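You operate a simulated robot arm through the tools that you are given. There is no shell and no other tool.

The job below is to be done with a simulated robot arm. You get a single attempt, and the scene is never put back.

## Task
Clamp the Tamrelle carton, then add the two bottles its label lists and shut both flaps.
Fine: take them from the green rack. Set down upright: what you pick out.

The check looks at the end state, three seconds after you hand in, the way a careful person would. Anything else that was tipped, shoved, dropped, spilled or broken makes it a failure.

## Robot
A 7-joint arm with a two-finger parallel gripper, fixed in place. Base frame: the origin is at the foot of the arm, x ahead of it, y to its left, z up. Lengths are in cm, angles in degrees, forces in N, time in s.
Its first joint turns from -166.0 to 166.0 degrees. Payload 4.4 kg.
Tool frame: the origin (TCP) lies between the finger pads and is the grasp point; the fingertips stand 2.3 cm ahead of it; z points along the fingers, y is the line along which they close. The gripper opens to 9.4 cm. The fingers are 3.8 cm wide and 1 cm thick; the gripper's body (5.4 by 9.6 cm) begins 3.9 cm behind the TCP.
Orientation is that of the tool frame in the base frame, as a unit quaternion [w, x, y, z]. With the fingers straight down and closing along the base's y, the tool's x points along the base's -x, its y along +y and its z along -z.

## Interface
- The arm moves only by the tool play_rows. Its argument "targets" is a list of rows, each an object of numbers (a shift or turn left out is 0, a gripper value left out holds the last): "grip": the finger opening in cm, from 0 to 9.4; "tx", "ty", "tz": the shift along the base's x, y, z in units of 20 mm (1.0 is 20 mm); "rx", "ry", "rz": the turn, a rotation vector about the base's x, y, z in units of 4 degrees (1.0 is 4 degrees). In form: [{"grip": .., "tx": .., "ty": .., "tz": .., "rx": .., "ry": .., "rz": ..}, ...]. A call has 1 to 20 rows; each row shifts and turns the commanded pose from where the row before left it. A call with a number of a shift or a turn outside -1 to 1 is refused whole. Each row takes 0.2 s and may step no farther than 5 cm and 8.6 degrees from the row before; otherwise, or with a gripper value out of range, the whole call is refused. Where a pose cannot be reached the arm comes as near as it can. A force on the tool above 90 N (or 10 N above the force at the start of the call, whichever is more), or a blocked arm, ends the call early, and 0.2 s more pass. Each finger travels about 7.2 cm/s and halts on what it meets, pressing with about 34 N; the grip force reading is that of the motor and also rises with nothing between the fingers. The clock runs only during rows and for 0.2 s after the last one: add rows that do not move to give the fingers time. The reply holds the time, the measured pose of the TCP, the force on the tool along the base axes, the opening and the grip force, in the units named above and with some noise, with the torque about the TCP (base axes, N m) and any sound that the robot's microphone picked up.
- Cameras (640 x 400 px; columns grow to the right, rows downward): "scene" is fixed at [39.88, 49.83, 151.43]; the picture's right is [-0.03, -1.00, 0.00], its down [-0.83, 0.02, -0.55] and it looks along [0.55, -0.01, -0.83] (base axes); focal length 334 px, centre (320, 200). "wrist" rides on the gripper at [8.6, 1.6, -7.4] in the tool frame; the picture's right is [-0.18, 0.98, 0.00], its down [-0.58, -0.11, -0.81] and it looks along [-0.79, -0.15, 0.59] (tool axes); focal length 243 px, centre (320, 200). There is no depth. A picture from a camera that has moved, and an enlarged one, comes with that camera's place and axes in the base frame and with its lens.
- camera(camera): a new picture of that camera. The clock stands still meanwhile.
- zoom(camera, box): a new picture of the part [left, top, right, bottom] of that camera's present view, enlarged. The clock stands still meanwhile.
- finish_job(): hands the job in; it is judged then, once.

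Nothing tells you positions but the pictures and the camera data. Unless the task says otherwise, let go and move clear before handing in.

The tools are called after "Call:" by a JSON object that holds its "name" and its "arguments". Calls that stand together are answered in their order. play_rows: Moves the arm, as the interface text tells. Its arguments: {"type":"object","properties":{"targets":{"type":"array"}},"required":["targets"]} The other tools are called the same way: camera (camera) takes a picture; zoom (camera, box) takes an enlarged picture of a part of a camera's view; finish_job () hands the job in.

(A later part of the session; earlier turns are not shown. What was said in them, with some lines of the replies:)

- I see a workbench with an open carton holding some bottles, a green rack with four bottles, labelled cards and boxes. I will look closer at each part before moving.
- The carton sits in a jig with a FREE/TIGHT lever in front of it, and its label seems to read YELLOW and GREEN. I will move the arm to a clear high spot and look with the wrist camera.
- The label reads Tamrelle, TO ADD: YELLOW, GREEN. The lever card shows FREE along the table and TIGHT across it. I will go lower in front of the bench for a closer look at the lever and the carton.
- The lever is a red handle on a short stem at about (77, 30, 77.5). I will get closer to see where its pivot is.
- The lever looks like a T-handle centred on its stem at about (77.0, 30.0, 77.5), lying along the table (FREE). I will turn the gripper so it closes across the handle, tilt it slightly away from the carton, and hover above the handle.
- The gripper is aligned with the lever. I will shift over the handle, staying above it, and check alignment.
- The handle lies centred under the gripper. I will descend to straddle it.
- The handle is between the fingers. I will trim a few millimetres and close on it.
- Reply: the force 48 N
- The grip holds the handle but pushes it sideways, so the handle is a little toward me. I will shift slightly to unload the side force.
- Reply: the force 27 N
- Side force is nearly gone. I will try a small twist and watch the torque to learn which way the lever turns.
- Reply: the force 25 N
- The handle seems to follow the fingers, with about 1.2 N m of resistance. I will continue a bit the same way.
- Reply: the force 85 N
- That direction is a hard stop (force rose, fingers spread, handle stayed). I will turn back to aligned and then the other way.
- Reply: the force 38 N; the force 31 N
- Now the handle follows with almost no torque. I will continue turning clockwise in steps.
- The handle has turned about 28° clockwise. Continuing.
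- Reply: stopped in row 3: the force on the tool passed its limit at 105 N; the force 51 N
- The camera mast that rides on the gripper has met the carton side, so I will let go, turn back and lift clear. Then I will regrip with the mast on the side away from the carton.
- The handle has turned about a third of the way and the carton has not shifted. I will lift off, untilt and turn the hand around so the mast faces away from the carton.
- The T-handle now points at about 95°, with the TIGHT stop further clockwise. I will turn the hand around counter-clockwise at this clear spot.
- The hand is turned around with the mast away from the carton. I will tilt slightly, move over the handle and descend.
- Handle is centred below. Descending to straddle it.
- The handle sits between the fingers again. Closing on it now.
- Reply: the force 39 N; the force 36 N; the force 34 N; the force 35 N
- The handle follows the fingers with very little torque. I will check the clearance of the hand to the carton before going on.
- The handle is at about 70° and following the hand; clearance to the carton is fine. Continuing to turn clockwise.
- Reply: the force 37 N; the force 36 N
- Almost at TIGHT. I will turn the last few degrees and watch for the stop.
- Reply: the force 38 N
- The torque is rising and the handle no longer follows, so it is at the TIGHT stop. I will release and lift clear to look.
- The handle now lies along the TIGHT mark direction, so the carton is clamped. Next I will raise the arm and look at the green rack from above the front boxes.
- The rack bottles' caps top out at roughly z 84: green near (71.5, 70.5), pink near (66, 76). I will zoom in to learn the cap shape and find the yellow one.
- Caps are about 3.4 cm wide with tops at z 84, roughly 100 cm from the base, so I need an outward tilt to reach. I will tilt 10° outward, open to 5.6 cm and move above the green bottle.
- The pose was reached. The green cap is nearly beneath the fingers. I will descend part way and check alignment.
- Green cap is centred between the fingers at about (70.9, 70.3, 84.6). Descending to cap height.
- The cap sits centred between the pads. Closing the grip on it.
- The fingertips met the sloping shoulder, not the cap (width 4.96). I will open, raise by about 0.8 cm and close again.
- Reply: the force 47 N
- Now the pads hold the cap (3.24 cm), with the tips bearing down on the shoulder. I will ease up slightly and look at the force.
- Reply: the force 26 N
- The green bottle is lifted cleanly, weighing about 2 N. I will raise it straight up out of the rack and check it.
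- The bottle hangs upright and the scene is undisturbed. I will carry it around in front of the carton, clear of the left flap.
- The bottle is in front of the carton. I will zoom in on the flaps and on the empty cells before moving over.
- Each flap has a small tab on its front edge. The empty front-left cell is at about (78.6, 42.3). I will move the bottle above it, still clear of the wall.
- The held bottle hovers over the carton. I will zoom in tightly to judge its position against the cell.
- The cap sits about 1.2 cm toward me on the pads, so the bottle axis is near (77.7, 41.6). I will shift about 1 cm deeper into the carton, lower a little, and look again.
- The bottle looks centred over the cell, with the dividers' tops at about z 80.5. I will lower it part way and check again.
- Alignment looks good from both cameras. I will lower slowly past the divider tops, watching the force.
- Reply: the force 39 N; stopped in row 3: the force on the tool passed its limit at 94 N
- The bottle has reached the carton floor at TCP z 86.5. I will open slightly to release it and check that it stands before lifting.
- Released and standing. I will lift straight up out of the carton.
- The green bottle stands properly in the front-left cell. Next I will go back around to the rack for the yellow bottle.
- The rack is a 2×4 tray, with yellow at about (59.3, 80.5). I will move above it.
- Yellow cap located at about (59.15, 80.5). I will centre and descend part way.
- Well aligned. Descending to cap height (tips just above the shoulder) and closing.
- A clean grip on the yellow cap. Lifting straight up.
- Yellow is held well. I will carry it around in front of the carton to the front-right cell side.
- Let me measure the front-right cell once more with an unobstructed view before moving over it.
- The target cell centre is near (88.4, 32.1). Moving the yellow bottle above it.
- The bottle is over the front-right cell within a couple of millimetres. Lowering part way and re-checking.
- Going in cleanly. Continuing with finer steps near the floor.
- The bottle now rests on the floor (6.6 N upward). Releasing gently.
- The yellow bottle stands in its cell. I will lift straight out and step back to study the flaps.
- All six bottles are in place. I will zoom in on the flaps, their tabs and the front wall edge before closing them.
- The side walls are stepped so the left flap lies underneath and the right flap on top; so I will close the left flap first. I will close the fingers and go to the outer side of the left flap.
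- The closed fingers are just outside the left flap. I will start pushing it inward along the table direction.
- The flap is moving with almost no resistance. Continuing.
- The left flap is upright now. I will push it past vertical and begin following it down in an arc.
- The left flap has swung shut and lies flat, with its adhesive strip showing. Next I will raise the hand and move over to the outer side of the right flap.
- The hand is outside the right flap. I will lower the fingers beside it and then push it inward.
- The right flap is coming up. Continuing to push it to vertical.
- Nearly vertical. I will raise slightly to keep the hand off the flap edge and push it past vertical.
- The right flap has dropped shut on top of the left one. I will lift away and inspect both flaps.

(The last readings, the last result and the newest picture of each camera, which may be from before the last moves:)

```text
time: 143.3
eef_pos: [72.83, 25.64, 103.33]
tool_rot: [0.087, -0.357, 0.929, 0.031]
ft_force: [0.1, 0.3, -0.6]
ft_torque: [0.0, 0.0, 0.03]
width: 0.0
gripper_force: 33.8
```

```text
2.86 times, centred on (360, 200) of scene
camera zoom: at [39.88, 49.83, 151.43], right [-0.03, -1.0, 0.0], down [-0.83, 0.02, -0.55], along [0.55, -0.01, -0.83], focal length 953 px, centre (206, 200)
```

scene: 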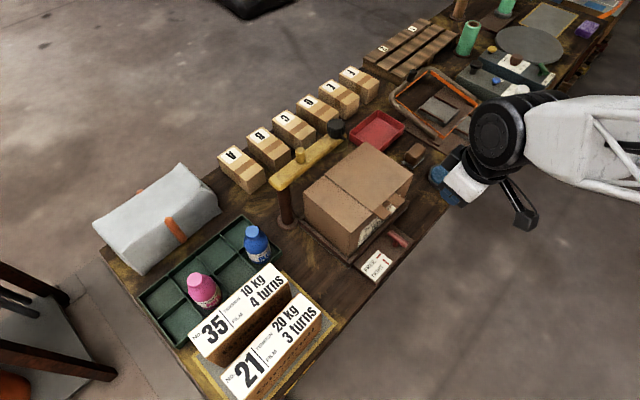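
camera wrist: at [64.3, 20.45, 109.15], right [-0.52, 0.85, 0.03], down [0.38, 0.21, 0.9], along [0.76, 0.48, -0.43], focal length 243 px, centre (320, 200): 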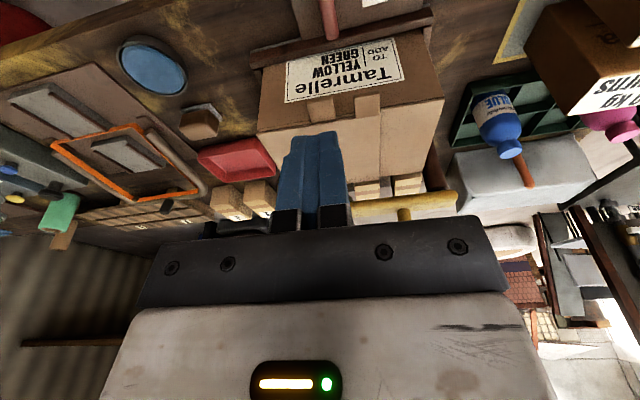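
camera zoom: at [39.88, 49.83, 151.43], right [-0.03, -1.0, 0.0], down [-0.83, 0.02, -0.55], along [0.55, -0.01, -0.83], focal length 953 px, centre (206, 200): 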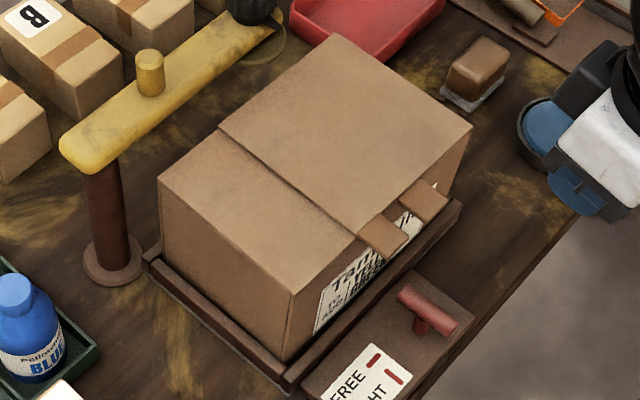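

Both flaps look flat. I will zoom in from both cameras to check for any gap and that nothing else moved.

Call:
{"name": "zoom", "arguments": {"camera": "wrist", "box": [230, 20, 470, 200]}}

Call:
{"name": "zoom", "arguments": {"camera": "scene", "box": [330, 160, 420, 230]}}

Call:
{"name": "zoom", "arguments": {"camera": "scene", "box": [90, 150, 340, 400]}}

```text
2.22 times, centred on (350, 110) of wrist
camera zoom: at [64.3, 20.45, 109.15], right [-0.52, 0.85, 0.03], down [0.38, 0.21, 0.9], along [0.76, 0.48, -0.43], focal length 539 px, centre (253, 400)
```

zoom: 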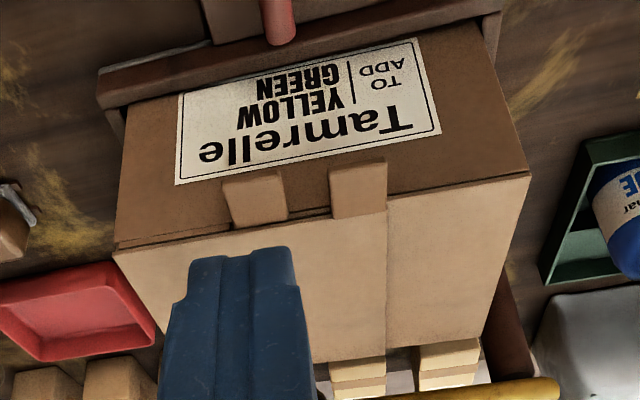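

```text
5.71 times, centred on (375, 195) of scene
camera zoom: at [39.88, 49.83, 151.43], right [-0.03, -1.0, 0.0], down [-0.83, 0.02, -0.55], along [0.55, -0.01, -0.83], focal length 1906 px, centre (6, 229)
```

zoom: 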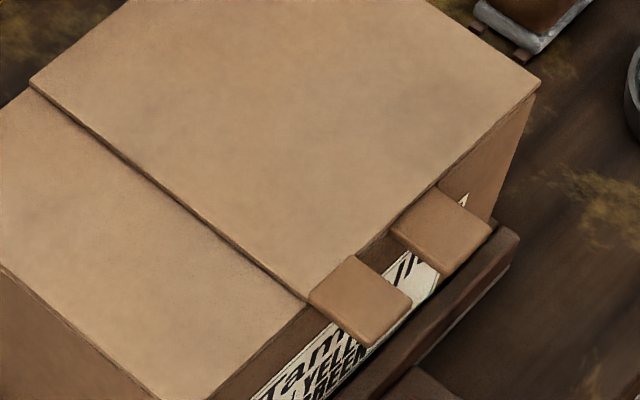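

```text
1.60 times, centred on (215, 275) of scene
camera zoom: at [39.88, 49.83, 151.43], right [-0.03, -1.0, 0.0], down [-0.83, 0.02, -0.55], along [0.55, -0.01, -0.83], focal length 534 px, centre (488, 80)
```

zoom: 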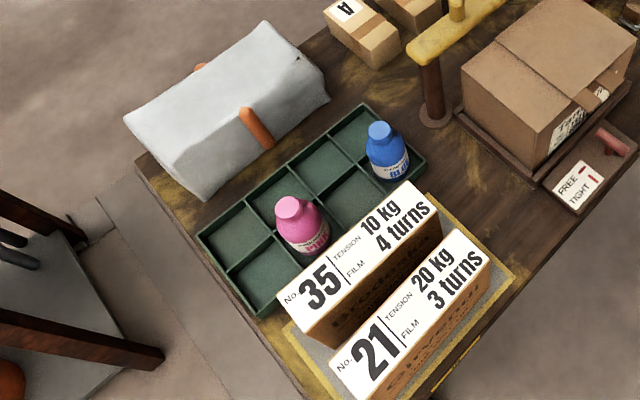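

Everything looks right. For certainty I will take a low, nearly level view across the carton top to confirm the flaps are flat.

Call:
{"name": "play_rows", "arguments": {"targets": [{"tx": -0.4, "ty": -0.35, "tz": -0.7, "rx": 0.3, "ry": -0.33}, {"tx": -0.4, "ty": -0.35, "tz": -0.7, "rx": 0.45, "ry": -0.49}, {"tx": -0.4, "ty": -0.35, "tz": -0.7, "rx": 0.45, "ry": -0.49}, {"tx": -0.4, "ty": -0.35, "tz": -0.7, "rx": 0.45, "ry": -0.49}, {"tx": -0.4, "ty": -0.35, "tz": -0.7, "rx": 0.45, "ry": -0.49}, {"tx": -0.4, "ty": -0.35, "tz": -0.7, "rx": 0.45, "ry": -0.49}, {"tx": -0.3, "ty": -0.3, "tz": -0.7, "rx": 0.45, "ry": -0.49}, {"tz": -0.7, "rx": 0.4, "ry": -0.43}, {"tz": -0.7}, {}]}}

Call:
{"name": "camera", "arguments": {"camera": "wrist"}}

```text
time: 145.5
eef_pos: [67.44, 20.95, 90.93]
tool_rot: [0.247, -0.345, 0.9, 0.094]
ft_force: [-0.1, -0.2, -0.5]
ft_torque: [-0.02, -0.03, -0.03]
width: 0.0
gripper_force: 34.4
```

```text
taken
camera wrist: at [57.94, 14.78, 92.92], right [-0.54, 0.84, 0.09], down [0.14, -0.02, 0.99], along [0.83, 0.55, -0.1], focal length 243 px, centre (320, 200)
```

wrist: 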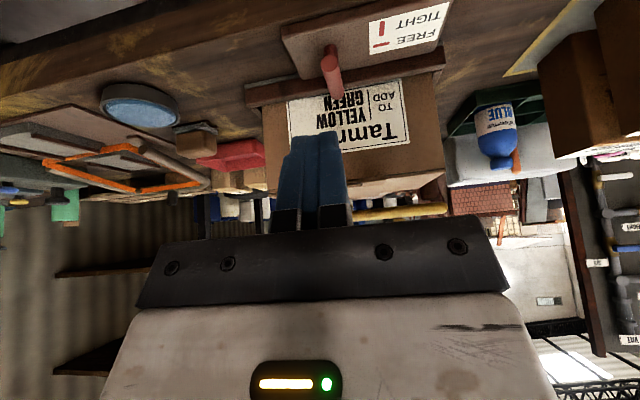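

Call:
{"name": "zoom", "arguments": {"camera": "wrist", "box": [220, 60, 480, 230]}}

```text
2.35 times, centred on (350, 145) of wrist
camera zoom: at [57.94, 14.78, 92.92], right [-0.54, 0.84, 0.09], down [0.14, -0.02, 0.99], along [0.83, 0.55, -0.1], focal length 571 px, centre (249, 329)
```

zoom: 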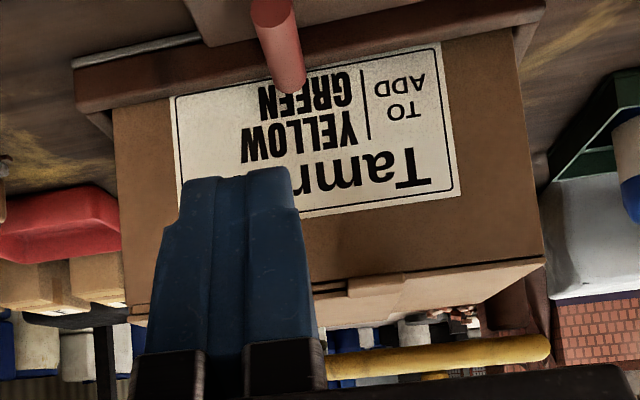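

Seen level from the front, both flaps lie flat on the carton and the lever is across at TIGHT. I will move the arm clear and take a last look.

Call:
{"name": "play_rows", "arguments": {"targets": [{"tx": -0.6, "ty": -0.4, "tz": 0.6}, {"tx": -0.6, "ty": -0.4, "tz": 0.8}, {"tx": -0.6, "ty": -0.4, "tz": 0.8}, {"tx": -0.6, "ty": -0.4, "tz": 0.8}, {"tx": -0.6, "ty": -0.4, "tz": 0.8}, {"tx": -0.6, "ty": -0.4, "tz": 0.8}, {"tz": 0.8}, {"tz": 0.8}, {}, {}]}}

Call:
{"name": "camera", "arguments": {"camera": "scene"}}

Call:
{"name": "zoom", "arguments": {"camera": "scene", "box": [290, 130, 430, 290]}}

```text
time: 147.7
eef_pos: [60.03, 15.91, 103.34]
tool_rot: [0.247, -0.346, 0.9, 0.094]
ft_force: [0.1, -0.1, 0.2]
ft_torque: [0.03, 0.02, 0.03]
width: 0.01
gripper_force: 33.8
```

```text
taken
```

scene: 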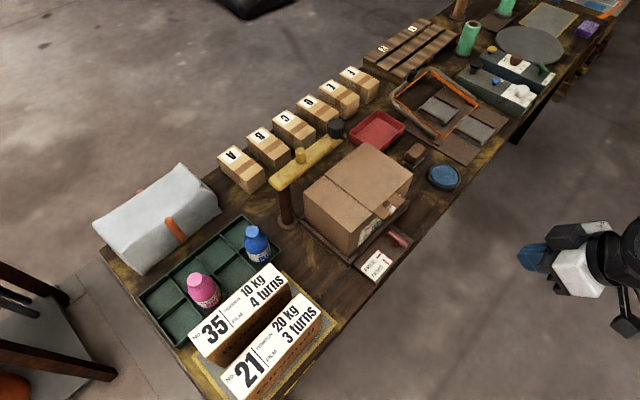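

```text
2.50 times, centred on (360, 210) of scene
camera zoom: at [39.88, 49.83, 151.43], right [-0.03, -1.0, 0.0], down [-0.83, 0.02, -0.55], along [0.55, -0.01, -0.83], focal length 834 px, centre (220, 175)
```

zoom: 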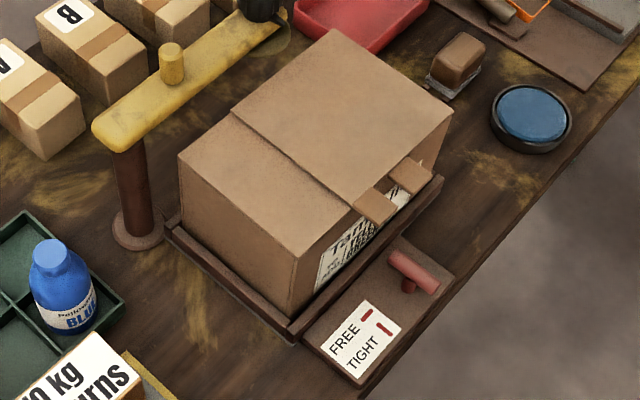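

The carton is clamped, with the lever at TIGHT. Yellow and green have been added, both flaps are shut, everything else stands where it was, and the arm is clear. I am handing in the job.

Call:
{"name": "finish_job", "arguments": {}}

```text
The job is handed in.
```

I handed the job in with the Tamrelle carton clamped, both listed bottles inside and both flaps shut. I haven't seen the result of the check.

- **Clamp:** the red lever is turned to TIGHT, and it met a firm stop there.
- **Bottles:** the label listed yellow and green. I took both from the green rack and set them upright in the two empty front cells.
- **Flaps:** I closed the left flap first and the right flap over it. From above and from the front, both look flat.
- **Camera contact:** while I was turning the lever, the hand's camera pressed against the carton's side hard enough to trip the force limit (105 N). I couldn't see any shift or damage afterwards.
- **Green bottle:** it was pressed briefly onto the carton floor at 94 N as I lowered it. It stood upright afterwards.

In the last pictures nothing else was tipped or out of place. The gripper is empty and clear of the bench.
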